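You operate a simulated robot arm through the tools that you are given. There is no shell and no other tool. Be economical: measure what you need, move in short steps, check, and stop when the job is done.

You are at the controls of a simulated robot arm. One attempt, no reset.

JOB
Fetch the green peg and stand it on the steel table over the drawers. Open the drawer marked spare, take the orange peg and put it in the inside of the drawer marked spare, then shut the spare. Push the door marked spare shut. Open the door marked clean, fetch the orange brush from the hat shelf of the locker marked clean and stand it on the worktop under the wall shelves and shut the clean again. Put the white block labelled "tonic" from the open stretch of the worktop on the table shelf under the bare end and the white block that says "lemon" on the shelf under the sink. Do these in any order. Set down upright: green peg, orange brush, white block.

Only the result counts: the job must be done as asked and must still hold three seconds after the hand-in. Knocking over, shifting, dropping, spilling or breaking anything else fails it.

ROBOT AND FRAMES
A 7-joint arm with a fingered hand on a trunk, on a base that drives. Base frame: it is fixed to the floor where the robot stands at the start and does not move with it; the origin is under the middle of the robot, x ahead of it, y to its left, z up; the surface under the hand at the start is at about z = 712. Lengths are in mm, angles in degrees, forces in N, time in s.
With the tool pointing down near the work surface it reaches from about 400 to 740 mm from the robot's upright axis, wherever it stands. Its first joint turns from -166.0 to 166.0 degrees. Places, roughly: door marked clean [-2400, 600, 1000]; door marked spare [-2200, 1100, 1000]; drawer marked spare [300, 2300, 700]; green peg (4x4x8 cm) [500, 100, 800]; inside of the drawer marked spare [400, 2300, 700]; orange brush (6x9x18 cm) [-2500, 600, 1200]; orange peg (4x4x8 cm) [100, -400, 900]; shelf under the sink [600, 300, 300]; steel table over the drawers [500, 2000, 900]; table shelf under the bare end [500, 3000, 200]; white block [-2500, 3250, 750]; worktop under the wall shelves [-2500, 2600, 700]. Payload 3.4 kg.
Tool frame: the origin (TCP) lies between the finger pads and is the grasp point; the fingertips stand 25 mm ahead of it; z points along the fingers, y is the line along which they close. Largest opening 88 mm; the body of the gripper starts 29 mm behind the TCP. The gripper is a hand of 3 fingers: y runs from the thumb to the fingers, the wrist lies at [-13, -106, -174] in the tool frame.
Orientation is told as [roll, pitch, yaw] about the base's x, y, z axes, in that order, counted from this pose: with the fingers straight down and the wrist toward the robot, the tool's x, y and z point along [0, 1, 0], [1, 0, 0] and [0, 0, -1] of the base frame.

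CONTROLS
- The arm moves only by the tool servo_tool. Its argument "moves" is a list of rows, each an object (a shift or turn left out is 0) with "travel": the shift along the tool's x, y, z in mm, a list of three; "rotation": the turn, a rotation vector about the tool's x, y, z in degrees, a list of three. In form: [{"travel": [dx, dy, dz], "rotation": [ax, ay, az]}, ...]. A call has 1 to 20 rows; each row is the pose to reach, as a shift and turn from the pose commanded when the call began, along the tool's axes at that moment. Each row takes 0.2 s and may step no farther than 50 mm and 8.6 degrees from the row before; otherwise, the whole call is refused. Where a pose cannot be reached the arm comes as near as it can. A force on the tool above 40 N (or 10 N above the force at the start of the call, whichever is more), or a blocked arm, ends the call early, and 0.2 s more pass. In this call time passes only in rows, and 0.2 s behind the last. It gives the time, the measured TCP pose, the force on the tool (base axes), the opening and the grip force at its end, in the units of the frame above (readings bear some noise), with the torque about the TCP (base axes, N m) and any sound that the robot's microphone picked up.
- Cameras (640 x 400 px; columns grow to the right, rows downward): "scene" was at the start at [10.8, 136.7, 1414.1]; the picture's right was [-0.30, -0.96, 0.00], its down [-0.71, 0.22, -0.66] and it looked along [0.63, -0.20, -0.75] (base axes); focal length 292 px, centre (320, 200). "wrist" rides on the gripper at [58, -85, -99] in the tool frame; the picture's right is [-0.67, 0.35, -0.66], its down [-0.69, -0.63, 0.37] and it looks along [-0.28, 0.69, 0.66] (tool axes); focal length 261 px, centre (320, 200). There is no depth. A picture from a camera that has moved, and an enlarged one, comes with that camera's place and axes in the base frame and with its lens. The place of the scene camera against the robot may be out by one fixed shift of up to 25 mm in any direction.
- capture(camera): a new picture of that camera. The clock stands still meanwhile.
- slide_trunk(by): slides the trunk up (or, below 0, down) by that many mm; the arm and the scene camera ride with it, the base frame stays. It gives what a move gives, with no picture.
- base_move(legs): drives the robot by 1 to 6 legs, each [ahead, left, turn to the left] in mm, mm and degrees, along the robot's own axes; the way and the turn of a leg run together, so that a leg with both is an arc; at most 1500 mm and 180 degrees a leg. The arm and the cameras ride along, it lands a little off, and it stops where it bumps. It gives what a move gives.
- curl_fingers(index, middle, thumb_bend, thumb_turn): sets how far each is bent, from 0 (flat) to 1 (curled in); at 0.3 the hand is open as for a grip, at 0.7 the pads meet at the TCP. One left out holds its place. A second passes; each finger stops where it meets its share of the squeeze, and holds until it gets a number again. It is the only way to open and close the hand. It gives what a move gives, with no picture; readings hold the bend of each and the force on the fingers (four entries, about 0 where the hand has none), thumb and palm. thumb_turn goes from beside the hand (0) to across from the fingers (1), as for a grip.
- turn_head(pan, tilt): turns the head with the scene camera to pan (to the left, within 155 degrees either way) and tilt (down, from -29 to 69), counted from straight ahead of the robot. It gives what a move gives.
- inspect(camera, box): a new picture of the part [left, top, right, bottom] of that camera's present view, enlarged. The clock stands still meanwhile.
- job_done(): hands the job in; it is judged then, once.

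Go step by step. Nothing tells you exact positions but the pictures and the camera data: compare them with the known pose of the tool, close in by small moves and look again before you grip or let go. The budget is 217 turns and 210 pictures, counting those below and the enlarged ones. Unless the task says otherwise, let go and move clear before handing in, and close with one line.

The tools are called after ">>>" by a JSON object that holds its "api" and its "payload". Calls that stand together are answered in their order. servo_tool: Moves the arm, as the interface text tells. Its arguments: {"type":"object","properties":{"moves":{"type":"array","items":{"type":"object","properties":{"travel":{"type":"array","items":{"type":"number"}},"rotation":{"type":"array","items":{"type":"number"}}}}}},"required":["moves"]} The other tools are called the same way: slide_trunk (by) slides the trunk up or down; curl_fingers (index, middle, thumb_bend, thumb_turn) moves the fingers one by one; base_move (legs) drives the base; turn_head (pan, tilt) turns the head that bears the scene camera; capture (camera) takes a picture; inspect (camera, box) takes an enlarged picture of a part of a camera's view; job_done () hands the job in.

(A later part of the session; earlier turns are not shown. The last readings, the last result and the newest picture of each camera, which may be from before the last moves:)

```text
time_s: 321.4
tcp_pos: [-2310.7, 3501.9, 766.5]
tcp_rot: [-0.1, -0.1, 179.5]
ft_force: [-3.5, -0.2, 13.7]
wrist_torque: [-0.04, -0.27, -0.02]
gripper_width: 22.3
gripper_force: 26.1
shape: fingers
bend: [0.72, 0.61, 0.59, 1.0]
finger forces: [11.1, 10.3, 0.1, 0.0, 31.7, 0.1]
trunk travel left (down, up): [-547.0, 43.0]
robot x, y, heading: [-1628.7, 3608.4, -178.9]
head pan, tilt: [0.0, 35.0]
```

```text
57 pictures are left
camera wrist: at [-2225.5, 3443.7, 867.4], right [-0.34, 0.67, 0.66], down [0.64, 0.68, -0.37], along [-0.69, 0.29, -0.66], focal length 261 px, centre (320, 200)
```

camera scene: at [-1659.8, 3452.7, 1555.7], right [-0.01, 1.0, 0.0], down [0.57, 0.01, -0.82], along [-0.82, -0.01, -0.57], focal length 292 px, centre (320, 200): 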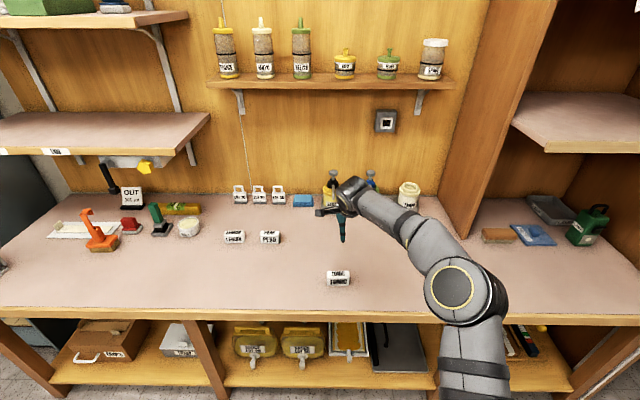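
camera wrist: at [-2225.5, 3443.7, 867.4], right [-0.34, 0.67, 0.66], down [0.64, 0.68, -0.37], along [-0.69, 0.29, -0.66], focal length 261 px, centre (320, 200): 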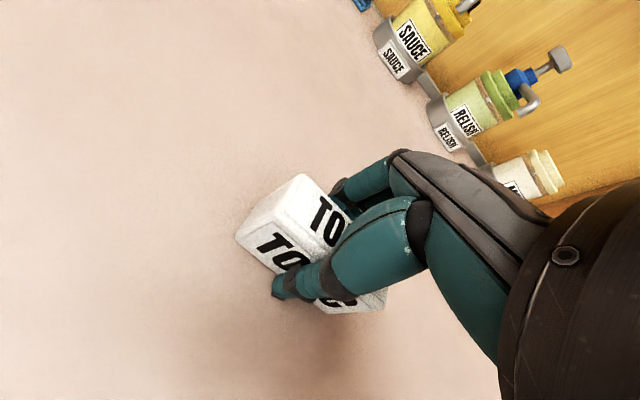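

Gripped. I lift and check.

>>> {"api": "slide_trunk", "payload": {"by": 43}}

>>> {"api": "servo_tool", "payload": {"moves": [{"travel": [0, 0, -40]}, {"travel": [0, -20, -80]}, {"travel": [0, -60, -110]}]}}

>>> {"api": "capture", "payload": {"camera": "wrist"}}

```text
time_s: 322.3
tcp_pos: [-2310.8, 3500.5, 808.1]
tcp_rot: [-0.2, 0.1, 179.5]
ft_force: [-0.5, -0.1, -0.6]
wrist_torque: [0.02, 0.01, -0.02]
gripper_width: 22.3
gripper_force: 19.6
shape: fingers
bend: [0.72, 0.62, 0.58, 1.0]
finger forces: [10.3, 9.2, 0.0, 0.0, 19.5, 0.0]
trunk travel left (down, up): [-590.0, 0.0]
robot x, y, heading: [-1631.6, 3606.8, -179.2]
head pan, tilt: [0.0, 35.0]
```

```text
time_s: 323.1
tcp_pos: [-2248.3, 3501.1, 920.7]
tcp_rot: [-0.1, 0.0, 179.4]
ft_force: [0.5, 0.5, 0.3]
wrist_torque: [0.0, 0.02, 0.0]
gripper_width: 22.0
gripper_force: 19.1
shape: fingers
bend: [0.73, 0.62, 0.58, 1.0]
finger forces: [10.2, 9.2, 0.0, 0.0, 19.4, 0.0]
trunk travel left (down, up): [-590.0, 0.0]
robot x, y, heading: [-1627.1, 3609.4, -179.1]
head pan, tilt: [0.0, 35.0]
```

```text
56 pictures are left
camera wrist: at [-2163.7, 3441.8, 1020.1], right [-0.34, 0.67, 0.66], down [0.64, 0.68, -0.36], along [-0.69, 0.29, -0.66], focal length 261 px, centre (320, 200)
```

wrist: 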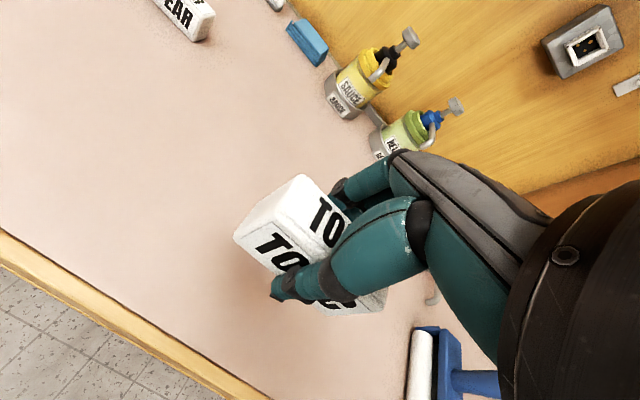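

TONIC is held level. I drive to the table's bare end and turn around.

>>> {"api": "base_move", "payload": {"legs": [[-600, 0, 0], [0, 650, 0], [0, 0, 180]]}}

>>> {"api": "turn_head", "payload": {"pan": 0, "tilt": 40}}

>>> {"api": "capture", "payload": {"camera": "scene"}}

```text
time_s: 337.0
tcp_pos: [-391.4, 3060.8, 919.5]
tcp_rot: [-0.1, 0.1, -1.6]
ft_force: [0.1, 0.2, -0.4]
wrist_torque: [-0.01, 0.04, -0.01]
gripper_width: 21.5
gripper_force: 18.0
shape: fingers
bend: [0.73, 0.62, 0.59, 1.0]
finger forces: [9.0, 8.6, 0.1, 0.0, 17.6, 0.1]
trunk travel left (down, up): [-590.0, 0.0]
robot x, y, heading: [-1012.3, 2966.3, -0.3]
head pan, tilt: [0.0, 35.0]
```

```text
time_s: 337.7
tcp_pos: [-391.8, 3062.0, 920.2]
tcp_rot: [-0.1, 0.0, -1.6]
ft_force: [0.6, -0.3, -0.8]
wrist_torque: [0.0, 0.02, -0.01]
gripper_width: 21.2
gripper_force: 17.7
shape: fingers
bend: [0.73, 0.62, 0.59, 1.0]
finger forces: [8.9, 8.7, 0.0, 0.0, 17.6, 0.0]
trunk travel left (down, up): [-590.0, 0.0]
robot x, y, heading: [-1017.7, 2967.6, -0.2]
head pan, tilt: [0.0, 40.0]
```

```text
55 pictures are left
camera scene: at [-992.3, 3124.7, 1591.2], right [0.0, -1.0, 0.0], down [-0.64, 0.0, -0.77], along [0.77, 0.0, -0.64], focal length 292 px, centre (320, 200)
```

scene: 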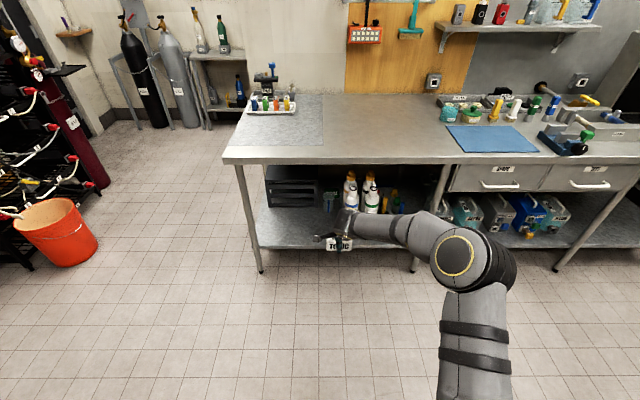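

The shelf's front-left part is free; target about (330, 3200). I lower fully out here first: trunk down, then a little with the arm.

>>> {"api": "slide_trunk", "payload": {"by": -580}}

>>> {"api": "servo_tool", "payload": {"moves": [{"travel": [0, 0, 25]}, {"travel": [0, 0, 50]}]}}

>>> {"api": "base_move", "payload": {"legs": [[0, 138, 0], [350, 0, 0]]}}

>>> {"api": "capture", "payload": {"camera": "scene"}}

>>> {"api": "capture", "payload": {"camera": "wrist"}}

```text
refused: -580 is not a number from -400 to 400
```

```text
time_s: 338.3
tcp_pos: [-392.0, 3060.9, 869.5]
tcp_rot: [-0.1, 0.0, -1.6]
ft_force: [0.0, 0.7, -0.1]
wrist_torque: [0.03, 0.0, 0.0]
gripper_width: 21.1
gripper_force: 17.6
shape: fingers
bend: [0.73, 0.63, 0.59, 1.0]
finger forces: [9.0, 8.7, 0.0, 0.0, 17.6, 0.0]
trunk travel left (down, up): [-590.0, 0.0]
robot x, y, heading: [-1009.6, 2966.0, -0.4]
head pan, tilt: [0.0, 40.0]
```

```text
time_s: 341.5
tcp_pos: [-40.6, 3196.5, 869.4]
tcp_rot: [-0.1, 0.1, -1.6]
ft_force: [0.5, 0.8, -0.4]
wrist_torque: [-0.02, -0.02, -0.01]
gripper_width: 21.3
gripper_force: 17.6
shape: fingers
bend: [0.73, 0.63, 0.59, 1.0]
finger forces: [9.0, 8.8, 0.0, 0.0, 17.7, 0.1]
trunk travel left (down, up): [-590.0, 0.0]
robot x, y, heading: [-661.8, 3103.4, -0.5]
head pan, tilt: [0.0, 40.0]
```

```text
54 pictures are left
camera scene: at [-639.4, 3260.7, 1591.1], right [-0.01, -1.0, 0.0], down [-0.64, 0.0, -0.77], along [0.77, 0.0, -0.64], focal length 292 px, centre (320, 200)
```

scene: 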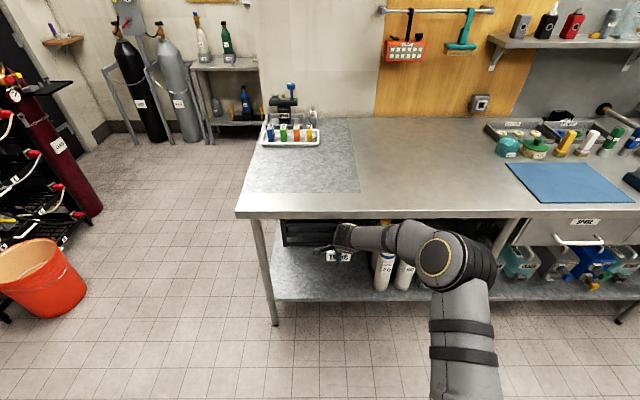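

```text
53 pictures are left
camera wrist: at [-123.0, 3257.5, 969.7], right [0.33, -0.68, 0.66], down [-0.65, -0.67, -0.36], along [0.69, -0.31, -0.66], focal length 261 px, centre (320, 200)
```

wrist: 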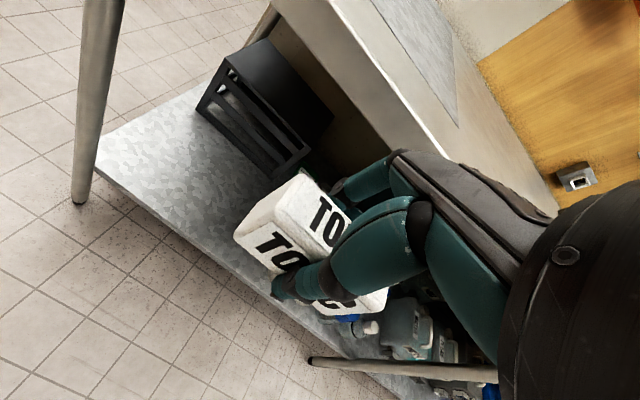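

>>> {"api": "slide_trunk", "payload": {"by": -400}}

>>> {"api": "slide_trunk", "payload": {"by": -180}}

>>> {"api": "capture", "payload": {"camera": "scene"}}

>>> {"api": "capture", "payload": {"camera": "wrist"}}

```text
time_s: 345.3
tcp_pos: [-41.3, 3197.3, 469.9]
tcp_rot: [0.0, 0.0, -1.7]
ft_force: [-0.8, 0.8, -1.1]
wrist_torque: [0.01, 0.0, 0.03]
gripper_width: 21.3
gripper_force: 18.5
shape: fingers
bend: [0.73, 0.63, 0.59, 1.0]
finger forces: [9.0, 8.6, 0.0, 0.0, 17.6, 0.0]
trunk travel left (down, up): [-190.0, 400.0]
robot x, y, heading: [-660.9, 3100.7, -0.2]
head pan, tilt: [0.0, 40.0]
```

```text
time_s: 347.3
tcp_pos: [-40.6, 3195.9, 288.5]
tcp_rot: [-0.1, 0.0, -1.6]
ft_force: [0.1, -0.5, -1.1]
wrist_torque: [-0.07, 0.0, -0.01]
gripper_width: 21.4
gripper_force: 17.6
shape: fingers
bend: [0.73, 0.63, 0.59, 1.0]
finger forces: [9.0, 8.7, 0.1, 0.0, 17.7, 0.1]
trunk travel left (down, up): [-10.0, 580.0]
robot x, y, heading: [-661.8, 3101.5, -0.3]
head pan, tilt: [0.0, 40.0]
```

```text
52 pictures are left
camera scene: at [-640.1, 3260.6, 1011.2], right [-0.01, -1.0, 0.0], down [-0.64, 0.0, -0.77], along [0.77, 0.0, -0.64], focal length 292 px, centre (320, 200)
```

scene: 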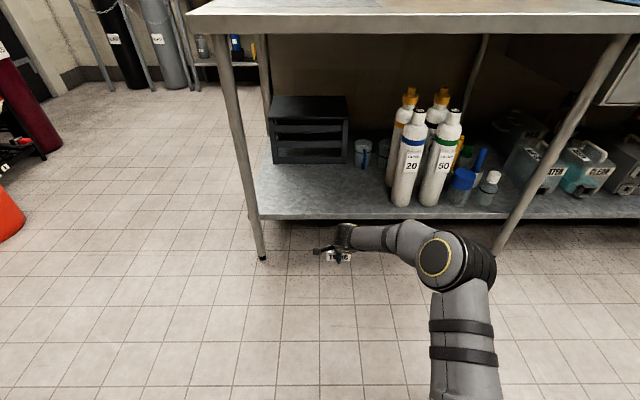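

```text
51 pictures are left
camera wrist: at [-123.4, 3257.5, 390.0], right [0.33, -0.68, 0.66], down [-0.65, -0.67, -0.36], along [0.69, -0.31, -0.66], focal length 261 px, centre (320, 200)
```

wrist: 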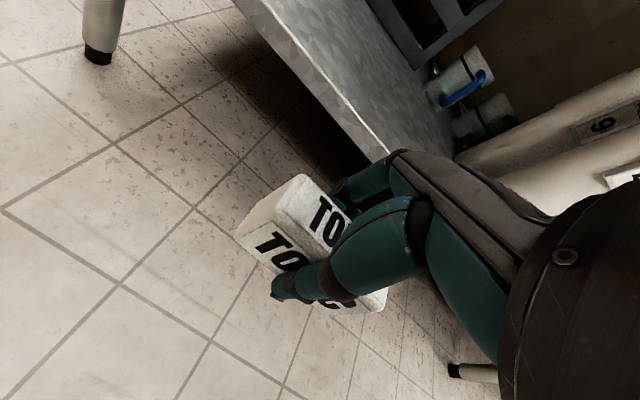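

Shelf top ≈ 215 mm. I go a bit further left to keep the elbow clear of the gas bottles, then drive in.

>>> {"api": "base_move", "payload": {"legs": [[0, 70, 0], [200, 0, 0]]}}

>>> {"api": "capture", "payload": {"camera": "scene"}}

>>> {"api": "base_move", "payload": {"legs": [[140, 0, 0]]}}

>>> {"api": "capture", "payload": {"camera": "scene"}}

>>> {"api": "capture", "payload": {"camera": "wrist"}}

```text
time_s: 349.5
tcp_pos: [162.0, 3266.6, 290.0]
tcp_rot: [0.0, 0.0, -1.7]
ft_force: [0.1, -0.3, -0.7]
wrist_torque: [0.03, 0.0, -0.02]
gripper_width: 21.3
gripper_force: 17.6
shape: fingers
bend: [0.73, 0.63, 0.59, 1.0]
finger forces: [9.0, 8.8, 0.0, 0.0, 17.8, 0.0]
trunk travel left (down, up): [-10.0, 580.0]
robot x, y, heading: [-460.8, 3168.3, -0.2]
head pan, tilt: [0.0, 40.0]
```

```text
50 pictures are left
camera scene: at [-438.8, 3330.1, 1011.1], right [-0.01, -1.0, 0.0], down [-0.64, 0.0, -0.77], along [0.77, 0.0, -0.64], focal length 292 px, centre (320, 200)
```

scene: 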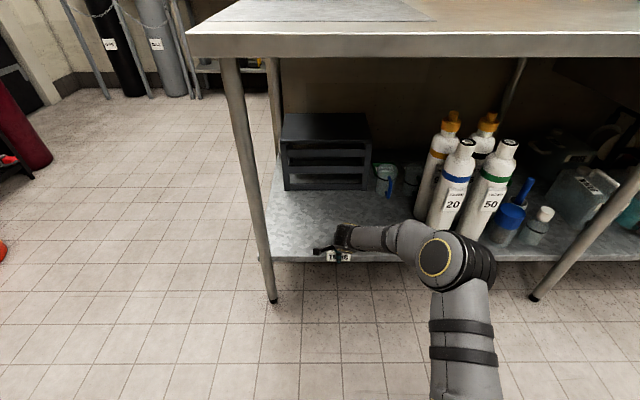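

```text
time_s: 350.9
tcp_pos: [301.2, 3264.8, 289.3]
tcp_rot: [-0.1, 0.0, -1.7]
ft_force: [0.5, 0.0, -0.8]
wrist_torque: [-0.01, -0.01, 0.02]
gripper_width: 21.1
gripper_force: 17.7
shape: fingers
bend: [0.73, 0.63, 0.59, 1.0]
finger forces: [8.9, 8.7, 0.0, 0.1, 17.9, 0.0]
trunk travel left (down, up): [-10.0, 580.0]
robot x, y, heading: [-319.4, 3170.5, -0.4]
head pan, tilt: [0.0, 40.0]
```

```text
49 pictures are left
camera scene: at [-298.2, 3329.2, 1011.1], right [-0.01, -1.0, 0.0], down [-0.64, 0.0, -0.77], along [0.77, 0.0, -0.64], focal length 292 px, centre (320, 200)
```

scene: 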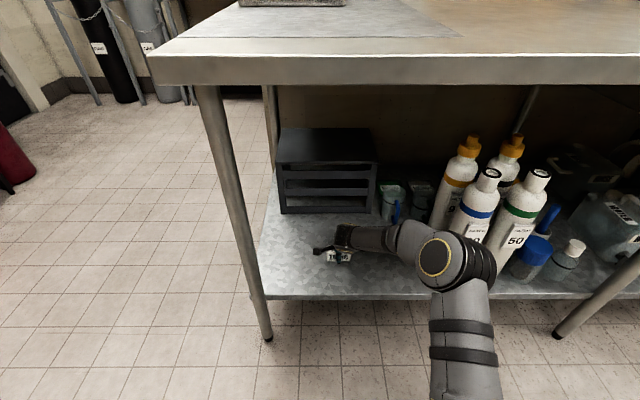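

```text
48 pictures are left
camera wrist: at [218.4, 3326.0, 390.0], right [0.33, -0.68, 0.66], down [-0.65, -0.67, -0.36], along [0.69, -0.31, -0.66], focal length 261 px, centre (320, 200)
```

wrist: 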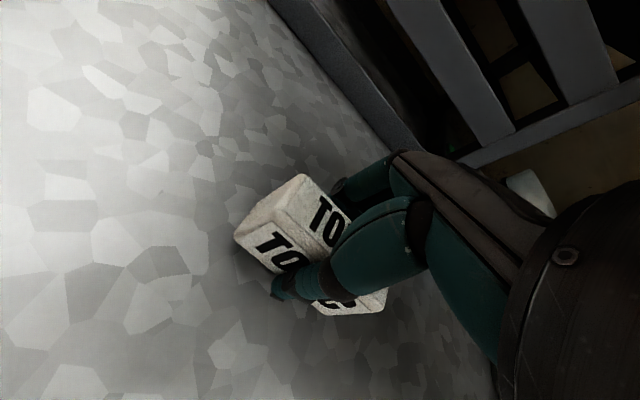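

Over the shelf. I lower by arm in small steps until contact.

>>> {"api": "servo_tool", "payload": {"moves": [{"travel": [0, 0, 15]}, {"travel": [0, 0, 30]}]}}

>>> {"api": "servo_tool", "payload": {"moves": [{"travel": [0, 0, 3]}, {"travel": [0, 0, 6]}]}}

>>> {"api": "capture", "payload": {"camera": "wrist"}}

```text
time_s: 351.4
tcp_pos: [305.9, 3267.0, 277.7]
tcp_rot: [0.2, -1.1, -1.6]
ft_force: [-4.2, -1.3, 23.1]
wrist_torque: [0.07, 0.87, -0.01]
gripper_width: 22.3
gripper_force: 25.7
shape: fingers
bend: [0.73, 0.64, 0.58, 1.0]
finger forces: [7.0, 7.0, 0.1, 0.0, 37.1, 0.1]
trunk travel left (down, up): [-10.0, 580.0]
robot x, y, heading: [-322.5, 3171.3, -0.5]
head pan, tilt: [0.0, 40.0]
stopped in row 2: the force on the tool passed its limit at 51 N (the readings are from after the stop); the commanded pose is now the measured one
```

```text
time_s: 351.8
tcp_pos: [308.6, 3267.6, 276.3]
tcp_rot: [0.2, -1.5, -1.7]
ft_force: [-5.1, -0.4, 21.8]
wrist_torque: [0.05, 0.9, 0.02]
gripper_width: 22.6
gripper_force: 25.3
shape: fingers
bend: [0.73, 0.65, 0.57, 1.0]
finger forces: [6.8, 7.1, 0.0, 0.0, 36.3, 0.0]
trunk travel left (down, up): [-10.0, 580.0]
robot x, y, heading: [-319.1, 3169.9, -0.2]
head pan, tilt: [0.0, 40.0]
stopped in row 2: the force on the tool passed its limit at 43 N (the readings are from after the stop); the commanded pose is now the measured one
```

```text
47 pictures are left
camera wrist: at [222.7, 3327.8, 375.9], right [0.31, -0.68, 0.66], down [-0.64, -0.67, -0.39], along [0.7, -0.3, -0.64], focal length 261 px, centre (320, 200)
```

wrist: 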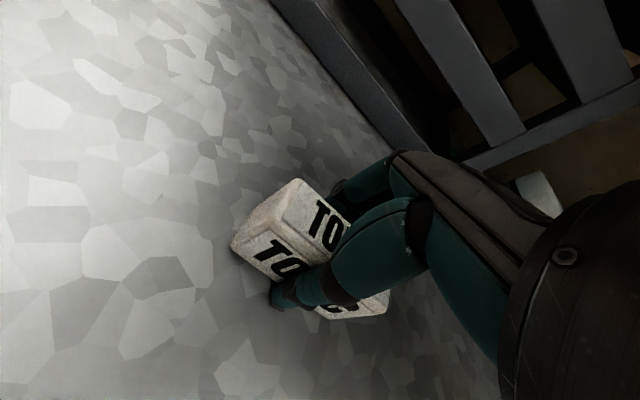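

Contact (thumb tip and block both on the shelf). I ease up 4 mm and open gently.

>>> {"api": "servo_tool", "payload": {"moves": [{"travel": [0, -4, -4], "rotation": [1.5, 0, 0]}]}}

>>> {"api": "curl_fingers", "payload": {"index": 0.6, "middle": 0.52, "thumb_bend": 0.5}}

>>> {"api": "capture", "payload": {"camera": "wrist"}}

```text
time_s: 352.2
tcp_pos: [303.1, 3266.1, 277.2]
tcp_rot: [0.2, 0.4, -1.7]
ft_force: [0.8, -0.9, 0.5]
wrist_torque: [0.01, 0.01, 0.0]
gripper_width: 21.4
gripper_force: 19.3
shape: fingers
bend: [0.73, 0.63, 0.59, 1.0]
finger forces: [9.8, 9.1, 0.0, 0.0, 20.3, 0.0]
trunk travel left (down, up): [-10.0, 580.0]
robot x, y, heading: [-317.8, 3168.5, -0.5]
head pan, tilt: [0.0, 40.0]
```

```text
time_s: 353.2
tcp_pos: [301.8, 3268.1, 278.6]
tcp_rot: [0.1, 0.2, -1.7]
ft_force: [-1.3, 0.2, 3.7]
wrist_torque: [-0.01, -0.04, 0.0]
gripper_width: 30.4
gripper_force: 2.0
shape: fingers
bend: [0.6, 0.54, 0.5, 1.0]
finger forces: [0.0, 3.4, 0.1, 0.1, 0.2, 0.0]
trunk travel left (down, up): [-10.0, 580.0]
robot x, y, heading: [-321.1, 3169.5, -0.3]
head pan, tilt: [0.0, 40.0]
```

```text
46 pictures are left
camera wrist: at [220.9, 3327.4, 379.5], right [0.33, -0.68, 0.65], down [-0.65, -0.67, -0.37], along [0.68, -0.3, -0.67], focal length 261 px, centre (320, 200)
```

wrist: 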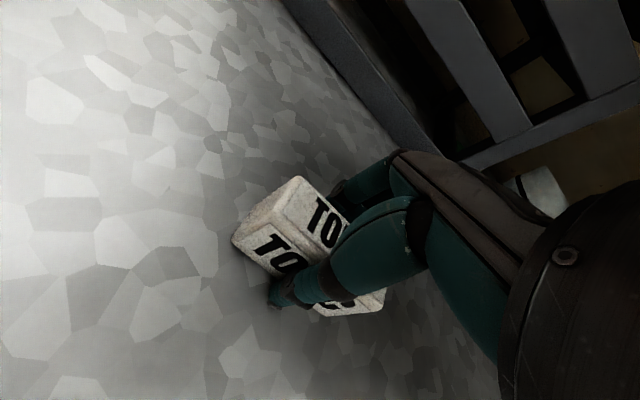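

>>> {"api": "curl_fingers", "payload": {"index": 0.35, "middle": 0.35, "thumb_bend": 0.35}}

>>> {"api": "servo_tool", "payload": {"moves": [{"travel": [0, 0, -20]}, {"travel": [0, 0, -50]}, {"travel": [0, 0, -80]}]}}

>>> {"api": "capture", "payload": {"camera": "wrist"}}

```text
time_s: 354.2
tcp_pos: [303.2, 3266.3, 277.9]
tcp_rot: [0.3, 0.3, -1.7]
ft_force: [0.6, -0.1, 0.6]
wrist_torque: [-0.01, -0.03, 0.0]
gripper_width: 73.7
gripper_force: 0.1
shape: fingers
bend: [0.35, 0.35, 0.35, 0.98]
finger forces: [0.0, 0.1, 0.0, 0.1, 0.0, 0.1]
trunk travel left (down, up): [-10.0, 580.0]
robot x, y, heading: [-320.3, 3170.6, -0.4]
head pan, tilt: [0.0, 40.0]
```

```text
time_s: 355.0
tcp_pos: [303.6, 3265.8, 357.2]
tcp_rot: [0.2, 0.4, -1.6]
ft_force: [-0.4, 0.0, 0.3]
wrist_torque: [-0.03, 0.0, 0.01]
gripper_width: 73.8
gripper_force: 0.0
shape: fingers
bend: [0.35, 0.35, 0.35, 0.98]
finger forces: [0.0, 0.0, 0.0, 0.1, 0.0, 0.1]
trunk travel left (down, up): [-10.0, 580.0]
robot x, y, heading: [-316.3, 3170.3, -0.4]
head pan, tilt: [0.0, 40.0]
```

```text
45 pictures are left
camera wrist: at [221.3, 3326.6, 459.2], right [0.33, -0.68, 0.65], down [-0.65, -0.67, -0.36], along [0.68, -0.3, -0.67], focal length 261 px, centre (320, 200)
```

wrist: 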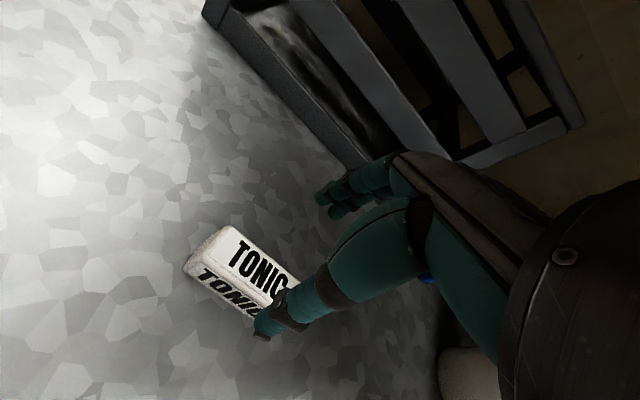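

TONIC stands on the shelf. I back out, raise up, and return for LEMON.

>>> {"api": "base_move", "payload": {"legs": [[-560, 0, 0]]}}

>>> {"api": "slide_trunk", "payload": {"by": 400}}

>>> {"api": "slide_trunk", "payload": {"by": 180}}

>>> {"api": "servo_tool", "payload": {"moves": [{"travel": [0, 0, -45]}, {"travel": [0, 0, -75]}]}}

>>> {"api": "base_move", "payload": {"legs": [[0, 0, 180], [700, 0, 0]]}}

>>> {"api": "turn_head", "payload": {"pan": 0, "tilt": 35}}

>>> {"api": "capture", "payload": {"camera": "scene"}}

```text
time_s: 358.2
tcp_pos: [-256.2, 3272.7, 358.2]
tcp_rot: [0.2, 0.3, -1.3]
ft_force: [0.3, 0.3, -0.5]
wrist_torque: [-0.01, -0.03, 0.0]
gripper_width: 73.5
gripper_force: 0.0
shape: fingers
bend: [0.35, 0.35, 0.35, 0.98]
finger forces: [0.0, 0.0, 0.0, 0.1, 0.0, 0.0]
trunk travel left (down, up): [-10.0, 580.0]
robot x, y, heading: [-880.5, 3168.0, -0.1]
head pan, tilt: [0.0, 40.0]
```

```text
time_s: 362.1
tcp_pos: [-256.6, 3273.4, 759.4]
tcp_rot: [0.2, 0.4, -1.2]
ft_force: [-0.9, 0.3, -1.4]
wrist_torque: [-0.01, -0.04, 0.02]
gripper_width: 73.7
gripper_force: 0.0
shape: fingers
bend: [0.35, 0.35, 0.35, 0.98]
finger forces: [0.0, 0.0, 0.1, 0.0, 0.1, 0.0]
trunk travel left (down, up): [-410.0, 180.0]
robot x, y, heading: [-881.0, 3172.2, -0.1]
head pan, tilt: [0.0, 40.0]
```

```text
time_s: 364.1
tcp_pos: [-255.5, 3272.3, 938.3]
tcp_rot: [0.1, 0.3, -1.4]
ft_force: [0.4, 0.3, -0.4]
wrist_torque: [0.0, -0.03, 0.01]
gripper_width: 73.8
gripper_force: 0.0
shape: fingers
bend: [0.35, 0.35, 0.35, 0.98]
finger forces: [0.0, 0.1, 0.0, 0.0, 0.1, 0.0]
trunk travel left (down, up): [-590.0, 0.0]
robot x, y, heading: [-874.9, 3171.8, -0.0]
head pan, tilt: [0.0, 40.0]
```

```text
time_s: 364.7
tcp_pos: [-256.8, 3272.1, 1013.1]
tcp_rot: [0.2, 0.3, -1.3]
ft_force: [0.2, -0.1, -0.1]
wrist_torque: [0.0, 0.02, 0.01]
gripper_width: 73.9
gripper_force: 0.0
shape: fingers
bend: [0.35, 0.35, 0.35, 0.98]
finger forces: [0.0, 0.1, 0.0, 0.0, 0.0, 0.0]
trunk travel left (down, up): [-590.0, 0.0]
robot x, y, heading: [-881.4, 3168.4, 0.2]
head pan, tilt: [0.0, 40.0]
```

```text
time_s: 375.8
tcp_pos: [-2198.5, 3068.7, 1015.0]
tcp_rot: [0.1, 0.3, 178.8]
ft_force: [0.1, 0.5, 0.5]
wrist_torque: [0.0, 0.0, -0.02]
gripper_width: 73.8
gripper_force: 0.0
shape: fingers
bend: [0.35, 0.35, 0.35, 0.98]
finger forces: [0.1, 0.0, 0.1, 0.1, 0.0, 0.0]
trunk travel left (down, up): [-590.0, 0.0]
robot x, y, heading: [-1574.5, 3171.2, -180.0]
head pan, tilt: [0.0, 40.0]
```

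```text
time_s: 376.5
tcp_pos: [-2197.6, 3068.5, 1013.0]
tcp_rot: [0.2, 0.3, 178.8]
ft_force: [-1.1, -0.1, -0.5]
wrist_torque: [0.02, 0.01, -0.01]
gripper_width: 73.7
gripper_force: 0.0
shape: fingers
bend: [0.35, 0.35, 0.35, 0.98]
finger forces: [0.0, 0.0, 0.0, 0.0, 0.1, 0.0]
trunk travel left (down, up): [-590.0, 0.0]
robot x, y, heading: [-1570.6, 3172.5, -180.0]
head pan, tilt: [0.0, 35.0]
```

```text
44 pictures are left
camera scene: at [-1606.2, 3014.8, 1598.7], right [0.0, 1.0, 0.0], down [0.57, 0.0, -0.82], along [-0.82, 0.0, -0.57], focal length 292 px, centre (320, 200)
```

scene: 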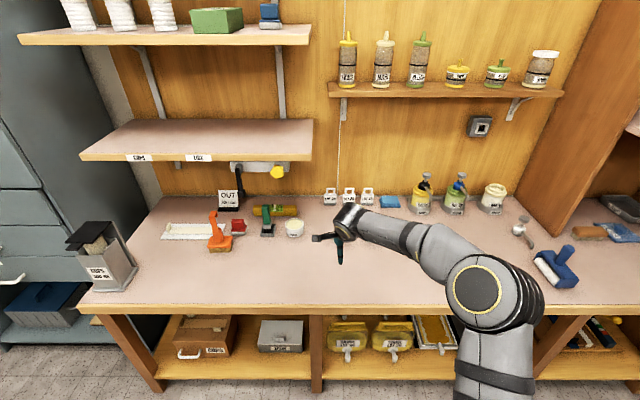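

>>> {"api": "base_move", "payload": {"legs": [[200, 0, 0]]}}

>>> {"api": "capture", "payload": {"camera": "wrist"}}

```text
time_s: 378.1
tcp_pos: [-2395.9, 3069.5, 1013.5]
tcp_rot: [0.3, 0.4, 178.8]
ft_force: [-0.6, 0.8, 0.7]
wrist_torque: [0.02, -0.04, 0.0]
gripper_width: 73.9
gripper_force: 0.0
shape: fingers
bend: [0.35, 0.35, 0.35, 0.98]
finger forces: [0.1, 0.0, 0.1, 0.0, 0.1, 0.0]
trunk travel left (down, up): [-590.0, 0.0]
robot x, y, heading: [-1771.0, 3172.9, 180.1]
head pan, tilt: [0.0, 35.0]
```

```text
43 pictures are left
camera wrist: at [-2312.9, 3010.3, 1114.2], right [-0.34, 0.68, 0.65], down [0.65, 0.67, -0.36], along [-0.68, 0.3, -0.67], focal length 261 px, centre (320, 200)
```

wrist: 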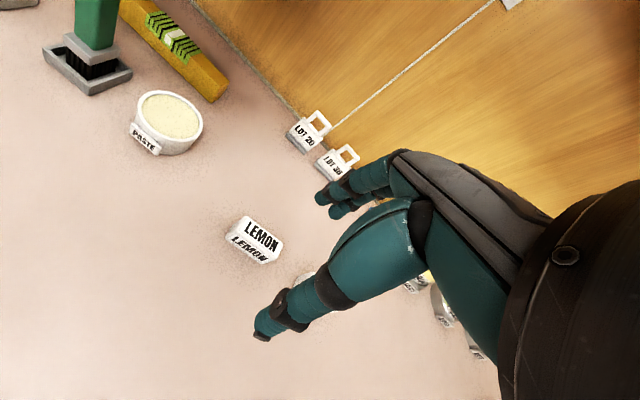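

LEMON is at about (-2508, 3101). I move over it and lower partway.

>>> {"api": "base_move", "payload": {"legs": [[55, -32, 0]]}}

>>> {"api": "servo_tool", "payload": {"moves": [{"travel": [0, 20, 45], "rotation": [0, 0, -1]}, {"travel": [0, 40, 90], "rotation": [0, 0, -1]}, {"travel": [0, 57, 130], "rotation": [0, 0, -1]}, {"travel": [0, 57, 165], "rotation": [0, 0, -1]}]}}

>>> {"api": "capture", "payload": {"camera": "wrist"}}

```text
time_s: 379.1
tcp_pos: [-2451.0, 3102.0, 1012.3]
tcp_rot: [0.3, 0.5, 178.7]
ft_force: [0.7, -0.1, 0.0]
wrist_torque: [-0.03, 0.0, -0.03]
gripper_width: 73.6
gripper_force: 0.1
shape: fingers
bend: [0.35, 0.35, 0.35, 0.98]
finger forces: [0.0, 0.0, 0.0, 0.0, 0.0, 0.0]
trunk travel left (down, up): [-590.0, 0.0]
robot x, y, heading: [-1827.3, 3207.3, 180.1]
head pan, tilt: [0.0, 35.0]
```

```text
time_s: 380.1
tcp_pos: [-2508.0, 3103.5, 847.8]
tcp_rot: [0.2, 0.2, 179.7]
ft_force: [0.3, 0.4, -0.1]
wrist_torque: [0.0, 0.01, 0.02]
gripper_width: 73.5
gripper_force: 0.0
shape: fingers
bend: [0.35, 0.35, 0.35, 0.98]
finger forces: [0.0, 0.0, 0.1, 0.1, 0.0, 0.1]
trunk travel left (down, up): [-590.0, 0.0]
robot x, y, heading: [-1826.8, 3202.0, 180.0]
head pan, tilt: [0.0, 35.0]
```

```text
42 pictures are left
camera wrist: at [-2422.9, 3045.1, 949.1], right [-0.35, 0.67, 0.65], down [0.64, 0.68, -0.36], along [-0.69, 0.29, -0.67], focal length 261 px, centre (320, 200)
```

wrist: 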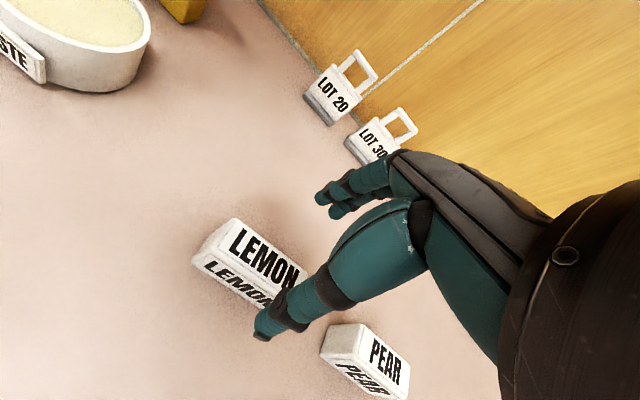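

>>> {"api": "servo_tool", "payload": {"moves": [{"travel": [3, 2, 30]}, {"travel": [3, 2, 58]}, {"travel": [3, 2, 70]}, {"travel": [3, 2, 80]}]}}

>>> {"api": "capture", "payload": {"camera": "wrist"}}

```text
time_s: 381.1
tcp_pos: [-2508.8, 3099.5, 767.8]
tcp_rot: [0.3, 0.3, 179.7]
ft_force: [0.1, 0.6, 0.3]
wrist_torque: [0.01, 0.01, -0.03]
gripper_width: 74.0
gripper_force: 0.0
shape: fingers
bend: [0.35, 0.35, 0.35, 0.98]
finger forces: [0.0, 0.1, 0.0, 0.0, 0.0, 0.0]
trunk travel left (down, up): [-590.0, 0.0]
robot x, y, heading: [-1827.5, 3201.8, 180.3]
head pan, tilt: [0.0, 35.0]
```

```text
41 pictures are left
camera wrist: at [-2424.6, 3041.3, 869.4], right [-0.35, 0.67, 0.65], down [0.64, 0.68, -0.36], along [-0.69, 0.29, -0.67], focal length 261 px, centre (320, 200)
```

wrist: 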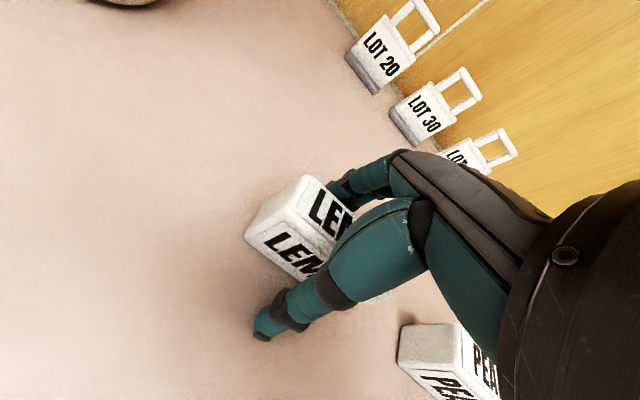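

>>> {"api": "servo_tool", "payload": {"moves": [{"travel": [0, 0, -3]}]}}

>>> {"api": "curl_fingers", "payload": {"index": 0.75, "middle": 0.75, "thumb_bend": 0.75}}

>>> {"api": "servo_tool", "payload": {"moves": [{"travel": [0, 0, -20]}, {"travel": [0, 0, -60]}, {"travel": [0, -20, -100]}, {"travel": [0, -60, -130]}]}}

>>> {"api": "capture", "payload": {"camera": "wrist"}}

```text
time_s: 381.5
tcp_pos: [-2509.1, 3099.7, 770.8]
tcp_rot: [0.2, 0.3, 179.7]
ft_force: [-0.7, -0.1, -0.4]
wrist_torque: [-0.02, -0.01, -0.02]
gripper_width: 73.9
gripper_force: 0.0
shape: fingers
bend: [0.35, 0.35, 0.35, 0.98]
finger forces: [0.1, 0.1, 0.0, 0.0, 0.0, 0.0]
trunk travel left (down, up): [-590.0, 0.0]
robot x, y, heading: [-1828.3, 3206.1, 179.9]
head pan, tilt: [0.0, 35.0]
```

```text
time_s: 382.5
tcp_pos: [-2509.5, 3098.7, 771.4]
tcp_rot: [0.2, 0.3, 179.7]
ft_force: [0.4, 1.1, 0.3]
wrist_torque: [-0.01, 0.0, -0.02]
gripper_width: 22.5
gripper_force: 19.3
shape: fingers
bend: [0.72, 0.63, 0.58, 1.0]
finger forces: [9.6, 9.1, 0.0, 0.0, 18.8, 0.1]
trunk travel left (down, up): [-590.0, 0.0]
robot x, y, heading: [-1828.1, 3203.5, 179.9]
head pan, tilt: [0.0, 35.0]
```

```text
time_s: 383.5
tcp_pos: [-2448.4, 3098.9, 902.9]
tcp_rot: [0.3, 0.4, 179.7]
ft_force: [-0.1, 0.4, -0.8]
wrist_torque: [0.0, -0.01, 0.01]
gripper_width: 22.6
gripper_force: 18.4
shape: fingers
bend: [0.73, 0.63, 0.58, 1.0]
finger forces: [9.7, 8.6, 0.0, 0.0, 18.4, 0.1]
trunk travel left (down, up): [-590.0, 0.0]
robot x, y, heading: [-1828.0, 3201.9, 180.4]
head pan, tilt: [0.0, 35.0]
```

```text
40 pictures are left
camera wrist: at [-2363.9, 3040.7, 1003.5], right [-0.35, 0.67, 0.65], down [0.64, 0.68, -0.37], along [-0.69, 0.29, -0.67], focal length 261 px, centre (320, 200)
```

wrist: 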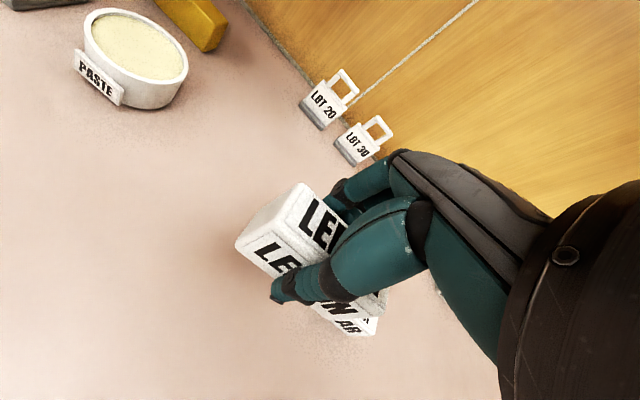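

LEMON is held. I drive back across to the sink unit and lower to look at the shelf under the sink.

>>> {"api": "base_move", "payload": {"legs": [[-800, 0, 0], [0, 0, 180], [0, -1400, 0], [0, -1330, 0]]}}

>>> {"api": "slide_trunk", "payload": {"by": -400}}

>>> {"api": "turn_head", "payload": {"pan": 0, "tilt": 30}}

>>> {"api": "capture", "payload": {"camera": "scene"}}

```text
time_s: 407.9
tcp_pos: [-406.9, 586.4, 901.6]
tcp_rot: [0.2, 0.4, 0.5]
ft_force: [0.4, -0.3, -1.2]
wrist_torque: [0.0, -0.05, 0.01]
gripper_width: 21.6
gripper_force: 16.4
shape: fingers
bend: [0.73, 0.63, 0.58, 1.0]
finger forces: [8.6, 7.9, 0.0, 0.1, 16.4, 0.0]
trunk travel left (down, up): [-590.0, 0.0]
robot x, y, heading: [-1025.9, 472.3, 0.7]
head pan, tilt: [0.0, 35.0]
```

```text
time_s: 411.8
tcp_pos: [-406.7, 585.9, 501.4]
tcp_rot: [0.3, 0.4, 0.5]
ft_force: [-0.4, -0.2, -0.8]
wrist_torque: [-0.03, 0.0, 0.0]
gripper_width: 21.4
gripper_force: 16.4
shape: fingers
bend: [0.73, 0.63, 0.58, 1.0]
finger forces: [8.6, 7.9, 0.1, 0.0, 16.4, 0.0]
trunk travel left (down, up): [-190.0, 400.0]
robot x, y, heading: [-1025.6, 472.1, 0.7]
head pan, tilt: [0.0, 35.0]
```

```text
time_s: 412.4
tcp_pos: [-405.7, 585.1, 501.7]
tcp_rot: [0.2, 0.3, 0.5]
ft_force: [-0.5, -0.4, -0.4]
wrist_torque: [0.0, 0.05, 0.0]
gripper_width: 21.7
gripper_force: 16.2
shape: fingers
bend: [0.73, 0.63, 0.58, 1.0]
finger forces: [8.5, 8.0, 0.0, 0.1, 16.3, 0.0]
trunk travel left (down, up): [-190.0, 400.0]
robot x, y, heading: [-1023.4, 470.8, 0.8]
head pan, tilt: [0.0, 30.0]
```

```text
39 pictures are left
camera scene: at [-1001.8, 632.3, 1206.5], right [0.01, -1.0, 0.0], down [-0.5, -0.01, -0.87], along [0.87, 0.01, -0.5], focal length 292 px, centre (320, 200)
```

scene: 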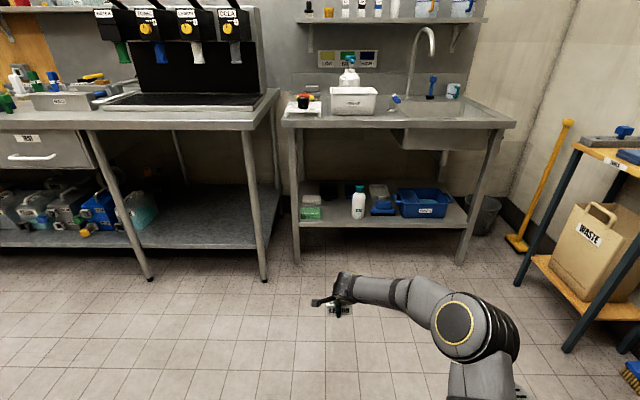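

>>> {"api": "inspect", "payload": {"camera": "scene", "box": [280, 150, 500, 270]}}

```text
2.91 times, centred on (390, 210) of scene
camera zoom: at [-1001.8, 632.3, 1206.5], right [0.01, -1.0, 0.0], down [-0.5, -0.01, -0.87], along [0.87, 0.01, -0.5], focal length 849 px, centre (116, 171)
```

zoom: 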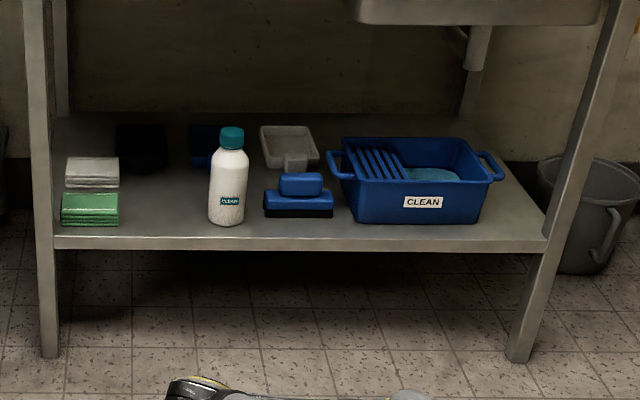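

There is a free gap (≈150 mm) between the green cloths and the bottle, centred near y≈567. I line up and approach.

>>> {"api": "slide_trunk", "payload": {"by": -110}}

>>> {"api": "base_move", "payload": {"legs": [[0, -26, 0], [560, 0, 0]]}}

>>> {"api": "capture", "payload": {"camera": "scene"}}

>>> {"api": "capture", "payload": {"camera": "wrist"}}

```text
time_s: 413.8
tcp_pos: [-404.7, 585.6, 391.9]
tcp_rot: [0.3, 0.3, 0.5]
ft_force: [0.4, -0.4, -0.6]
wrist_torque: [0.0, 0.01, 0.02]
gripper_width: 21.6
gripper_force: 16.1
shape: fingers
bend: [0.73, 0.63, 0.58, 1.0]
finger forces: [8.5, 7.9, 0.1, 0.0, 16.6, 0.0]
trunk travel left (down, up): [-80.0, 510.0]
robot x, y, heading: [-1021.7, 473.1, 0.8]
head pan, tilt: [0.0, 30.0]
```

```text
time_s: 417.4
tcp_pos: [150.0, 573.5, 392.0]
tcp_rot: [0.2, 0.3, 0.9]
ft_force: [-0.7, 0.0, -0.2]
wrist_torque: [0.03, 0.02, 0.03]
gripper_width: 21.6
gripper_force: 16.4
shape: fingers
bend: [0.73, 0.63, 0.58, 1.0]
finger forces: [8.7, 7.9, 0.0, 0.0, 16.4, 0.0]
trunk travel left (down, up): [-80.0, 510.0]
robot x, y, heading: [-472.7, 456.7, 1.4]
head pan, tilt: [0.0, 30.0]
```

```text
37 pictures are left
camera scene: at [-446.1, 615.8, 1096.5], right [0.02, -1.0, 0.0], down [-0.5, -0.01, -0.87], along [0.87, 0.02, -0.5], focal length 292 px, centre (320, 200)
```

scene: 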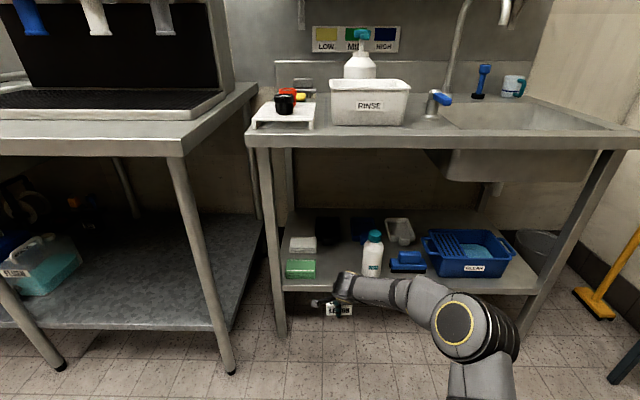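

```text
36 pictures are left
camera wrist: at [65.1, 628.8, 493.0], right [0.36, -0.67, 0.65], down [-0.62, -0.69, -0.36], along [0.69, -0.27, -0.67], focal length 261 px, centre (320, 200)
```

wrist: 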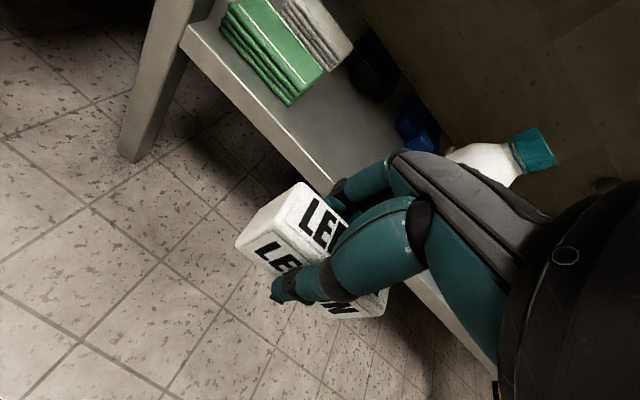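

>>> {"api": "base_move", "payload": {"legs": [[0, -4, -1.2], [235, 0, 0]]}}

>>> {"api": "capture", "payload": {"camera": "scene"}}

>>> {"api": "capture", "payload": {"camera": "wrist"}}

```text
time_s: 419.5
tcp_pos: [387.6, 552.0, 391.6]
tcp_rot: [0.2, 0.3, -0.5]
ft_force: [-1.0, 0.5, -0.9]
wrist_torque: [-0.03, 0.01, 0.02]
gripper_width: 21.4
gripper_force: 16.6
shape: fingers
bend: [0.73, 0.63, 0.58, 1.0]
finger forces: [8.6, 7.9, 0.0, 0.0, 16.5, 0.1]
trunk travel left (down, up): [-80.0, 510.0]
robot x, y, heading: [-237.6, 451.8, -0.3]
head pan, tilt: [0.0, 30.0]
```

```text
35 pictures are left
camera scene: at [-207.5, 610.4, 1096.5], right [0.0, -1.0, 0.0], down [-0.5, 0.0, -0.87], along [0.87, 0.0, -0.5], focal length 292 px, centre (320, 200)
```

scene: 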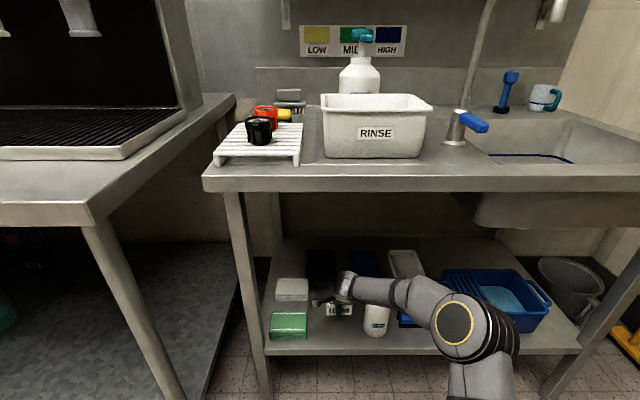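

```text
34 pictures are left
camera wrist: at [303.9, 611.6, 493.0], right [0.35, -0.68, 0.65], down [-0.64, -0.68, -0.36], along [0.69, -0.29, -0.67], focal length 261 px, centre (320, 200)
```

wrist: 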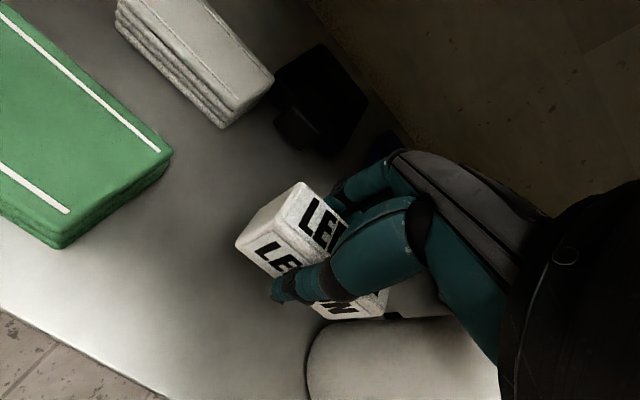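

The block is centred between cloths and bottle. I lower in stages to contact.

>>> {"api": "slide_trunk", "payload": {"by": -48}}

>>> {"api": "servo_tool", "payload": {"moves": [{"travel": [3, 0, 4]}, {"travel": [3, 0, 8]}]}}

>>> {"api": "capture", "payload": {"camera": "wrist"}}

```text
time_s: 420.4
tcp_pos: [388.6, 553.3, 345.7]
tcp_rot: [0.2, 0.4, -0.6]
ft_force: [0.0, -0.2, -0.1]
wrist_torque: [0.01, 0.02, 0.03]
gripper_width: 21.6
gripper_force: 16.6
shape: fingers
bend: [0.73, 0.63, 0.58, 1.0]
finger forces: [8.6, 7.9, 0.1, 0.0, 16.4, 0.0]
trunk travel left (down, up): [-32.0, 558.0]
robot x, y, heading: [-233.9, 449.9, -0.1]
head pan, tilt: [0.0, 30.0]
```

```text
time_s: 421.0
tcp_pos: [388.7, 555.3, 336.1]
tcp_rot: [0.2, 0.4, -0.6]
ft_force: [-0.3, -0.2, -0.7]
wrist_torque: [0.01, -0.01, -0.01]
gripper_width: 21.3
gripper_force: 17.1
shape: fingers
bend: [0.73, 0.63, 0.58, 1.0]
finger forces: [8.6, 7.8, 0.1, 0.0, 16.5, 0.1]
trunk travel left (down, up): [-32.0, 558.0]
robot x, y, heading: [-232.2, 450.1, -0.1]
head pan, tilt: [0.0, 30.0]
```

```text
33 pictures are left
camera wrist: at [304.1, 614.4, 437.0], right [0.35, -0.68, 0.65], down [-0.64, -0.68, -0.37], along [0.69, -0.29, -0.67], focal length 261 px, centre (320, 200)
```

wrist: 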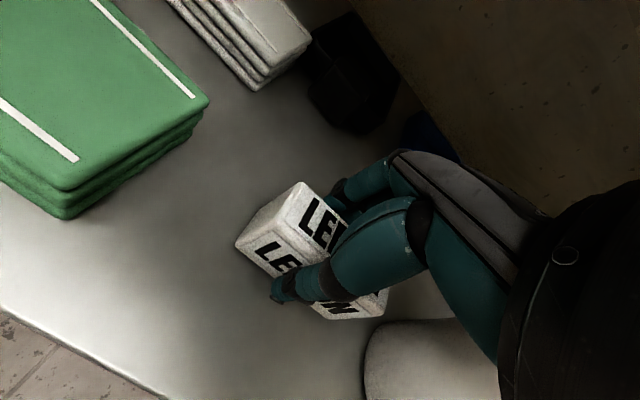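

>>> {"api": "servo_tool", "payload": {"moves": [{"travel": [2, 0, 4]}, {"travel": [2, 0, 8]}, {"travel": [2, 0, 11]}]}}

>>> {"api": "servo_tool", "payload": {"moves": [{"travel": [0, 0, 2.5]}, {"travel": [0, 0, 5]}]}}

>>> {"api": "capture", "payload": {"camera": "wrist"}}

```text
time_s: 421.8
tcp_pos: [389.3, 557.5, 327.5]
tcp_rot: [0.3, 0.0, -0.6]
ft_force: [1.9, -2.9, 14.0]
wrist_torque: [-0.05, 0.18, 0.06]
gripper_width: 21.4
gripper_force: 18.6
shape: fingers
bend: [0.73, 0.63, 0.58, 1.0]
finger forces: [9.5, 9.9, 0.1, 0.0, 18.6, 0.1]
trunk travel left (down, up): [-32.0, 558.0]
robot x, y, heading: [-236.7, 454.5, -0.5]
head pan, tilt: [0.0, 30.0]
```

```text
time_s: 422.4
tcp_pos: [390.4, 557.3, 326.3]
tcp_rot: [0.4, -0.3, -0.7]
ft_force: [-2.6, -0.7, 20.0]
wrist_torque: [0.04, 0.48, -0.04]
gripper_width: 21.8
gripper_force: 22.4
shape: fingers
bend: [0.73, 0.73, 0.57, 1.0]
finger forces: [8.4, 7.8, 0.1, 0.0, 28.2, 0.0]
trunk travel left (down, up): [-32.0, 558.0]
robot x, y, heading: [-236.1, 451.0, -0.4]
head pan, tilt: [0.0, 30.0]
stopped in row 2: the force on the tool passed its limit at 43 N (the readings are from after the stop); the commanded pose is now the measured one
```

```text
32 pictures are left
camera wrist: at [305.7, 616.7, 427.1], right [0.34, -0.68, 0.65], down [-0.63, -0.68, -0.37], along [0.7, -0.29, -0.66], focal length 261 px, centre (320, 200)
```

wrist: 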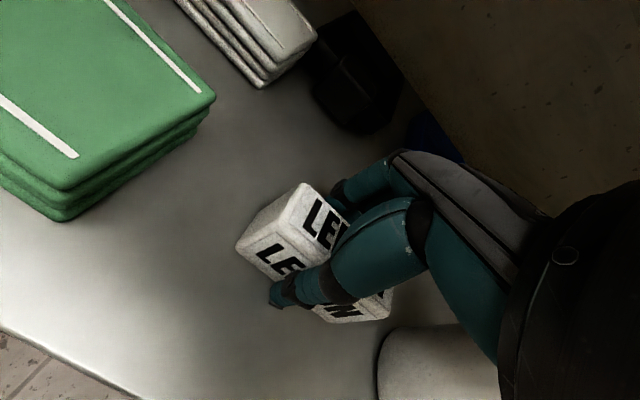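

On the shelf. I ease up 2 mm and open gradually.

>>> {"api": "servo_tool", "payload": {"moves": [{"travel": [0, -1, -2], "rotation": [0.5, 0, 0]}]}}

>>> {"api": "curl_fingers", "payload": {"index": 0.6, "middle": 0.52, "thumb_bend": 0.5}}

>>> {"api": "curl_fingers", "payload": {"index": 0.35, "middle": 0.35, "thumb_bend": 0.35}}

>>> {"api": "servo_tool", "payload": {"moves": [{"travel": [0, 0, -20]}, {"travel": [0, 0, -50]}, {"travel": [0, 0, -80]}]}}

>>> {"api": "capture", "payload": {"camera": "wrist"}}

```text
time_s: 422.8
tcp_pos: [388.8, 557.3, 327.0]
tcp_rot: [0.4, 0.2, -0.6]
ft_force: [3.9, 0.8, 13.4]
wrist_torque: [-0.04, 0.01, 0.02]
gripper_width: 21.6
gripper_force: 20.2
shape: fingers
bend: [0.73, 0.63, 0.58, 1.0]
finger forces: [10.7, 10.5, 0.0, 0.0, 19.9, 0.0]
trunk travel left (down, up): [-32.0, 558.0]
robot x, y, heading: [-236.3, 448.2, -0.2]
head pan, tilt: [0.0, 30.0]
```

```text
time_s: 423.8
tcp_pos: [388.0, 557.6, 326.1]
tcp_rot: [0.3, 0.3, -0.6]
ft_force: [-4.1, 0.6, 18.1]
wrist_torque: [0.03, -0.14, -0.01]
gripper_width: 26.2
gripper_force: 9.7
shape: fingers
bend: [0.64, 0.57, 0.5, 1.0]
finger forces: [10.6, 7.5, 0.0, 0.0, 1.4, 0.0]
trunk travel left (down, up): [-32.0, 558.0]
robot x, y, heading: [-238.2, 453.6, -0.2]
head pan, tilt: [0.0, 30.0]
```

```text
time_s: 424.8
tcp_pos: [388.6, 559.1, 326.9]
tcp_rot: [0.3, 0.3, -0.6]
ft_force: [-2.4, 0.0, 12.3]
wrist_torque: [-0.08, -0.48, -0.01]
gripper_width: 73.6
gripper_force: 6.1
shape: fingers
bend: [0.35, 0.33, 0.35, 0.98]
finger forces: [0.0, 11.8, 0.0, 0.0, 0.0, 0.1]
trunk travel left (down, up): [-32.0, 558.0]
robot x, y, heading: [-232.8, 450.2, 0.0]
head pan, tilt: [0.0, 30.0]
```

```text
time_s: 425.6
tcp_pos: [389.1, 558.3, 405.4]
tcp_rot: [0.3, 0.4, -0.6]
ft_force: [0.9, 0.6, 0.7]
wrist_torque: [-0.03, 0.05, -0.02]
gripper_width: 73.8
gripper_force: 0.2
shape: fingers
bend: [0.35, 0.35, 0.35, 0.98]
finger forces: [0.0, 0.1, 0.1, 0.0, 0.0, 0.0]
trunk travel left (down, up): [-32.0, 558.0]
robot x, y, heading: [-234.8, 448.2, -0.2]
head pan, tilt: [0.0, 30.0]
```

```text
31 pictures are left
camera wrist: at [306.3, 616.4, 506.2], right [0.35, -0.68, 0.65], down [-0.64, -0.68, -0.36], along [0.69, -0.29, -0.67], focal length 261 px, centre (320, 200)
```

wrist: 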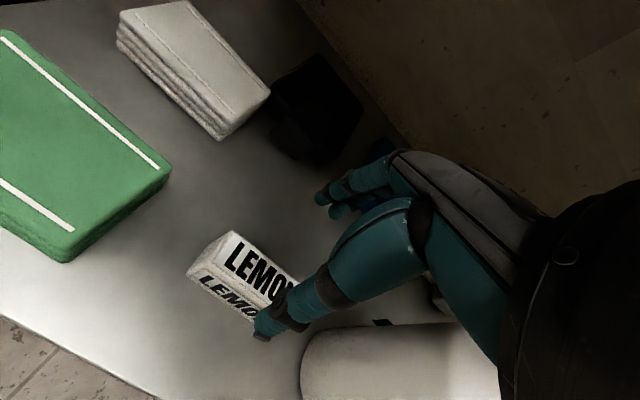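

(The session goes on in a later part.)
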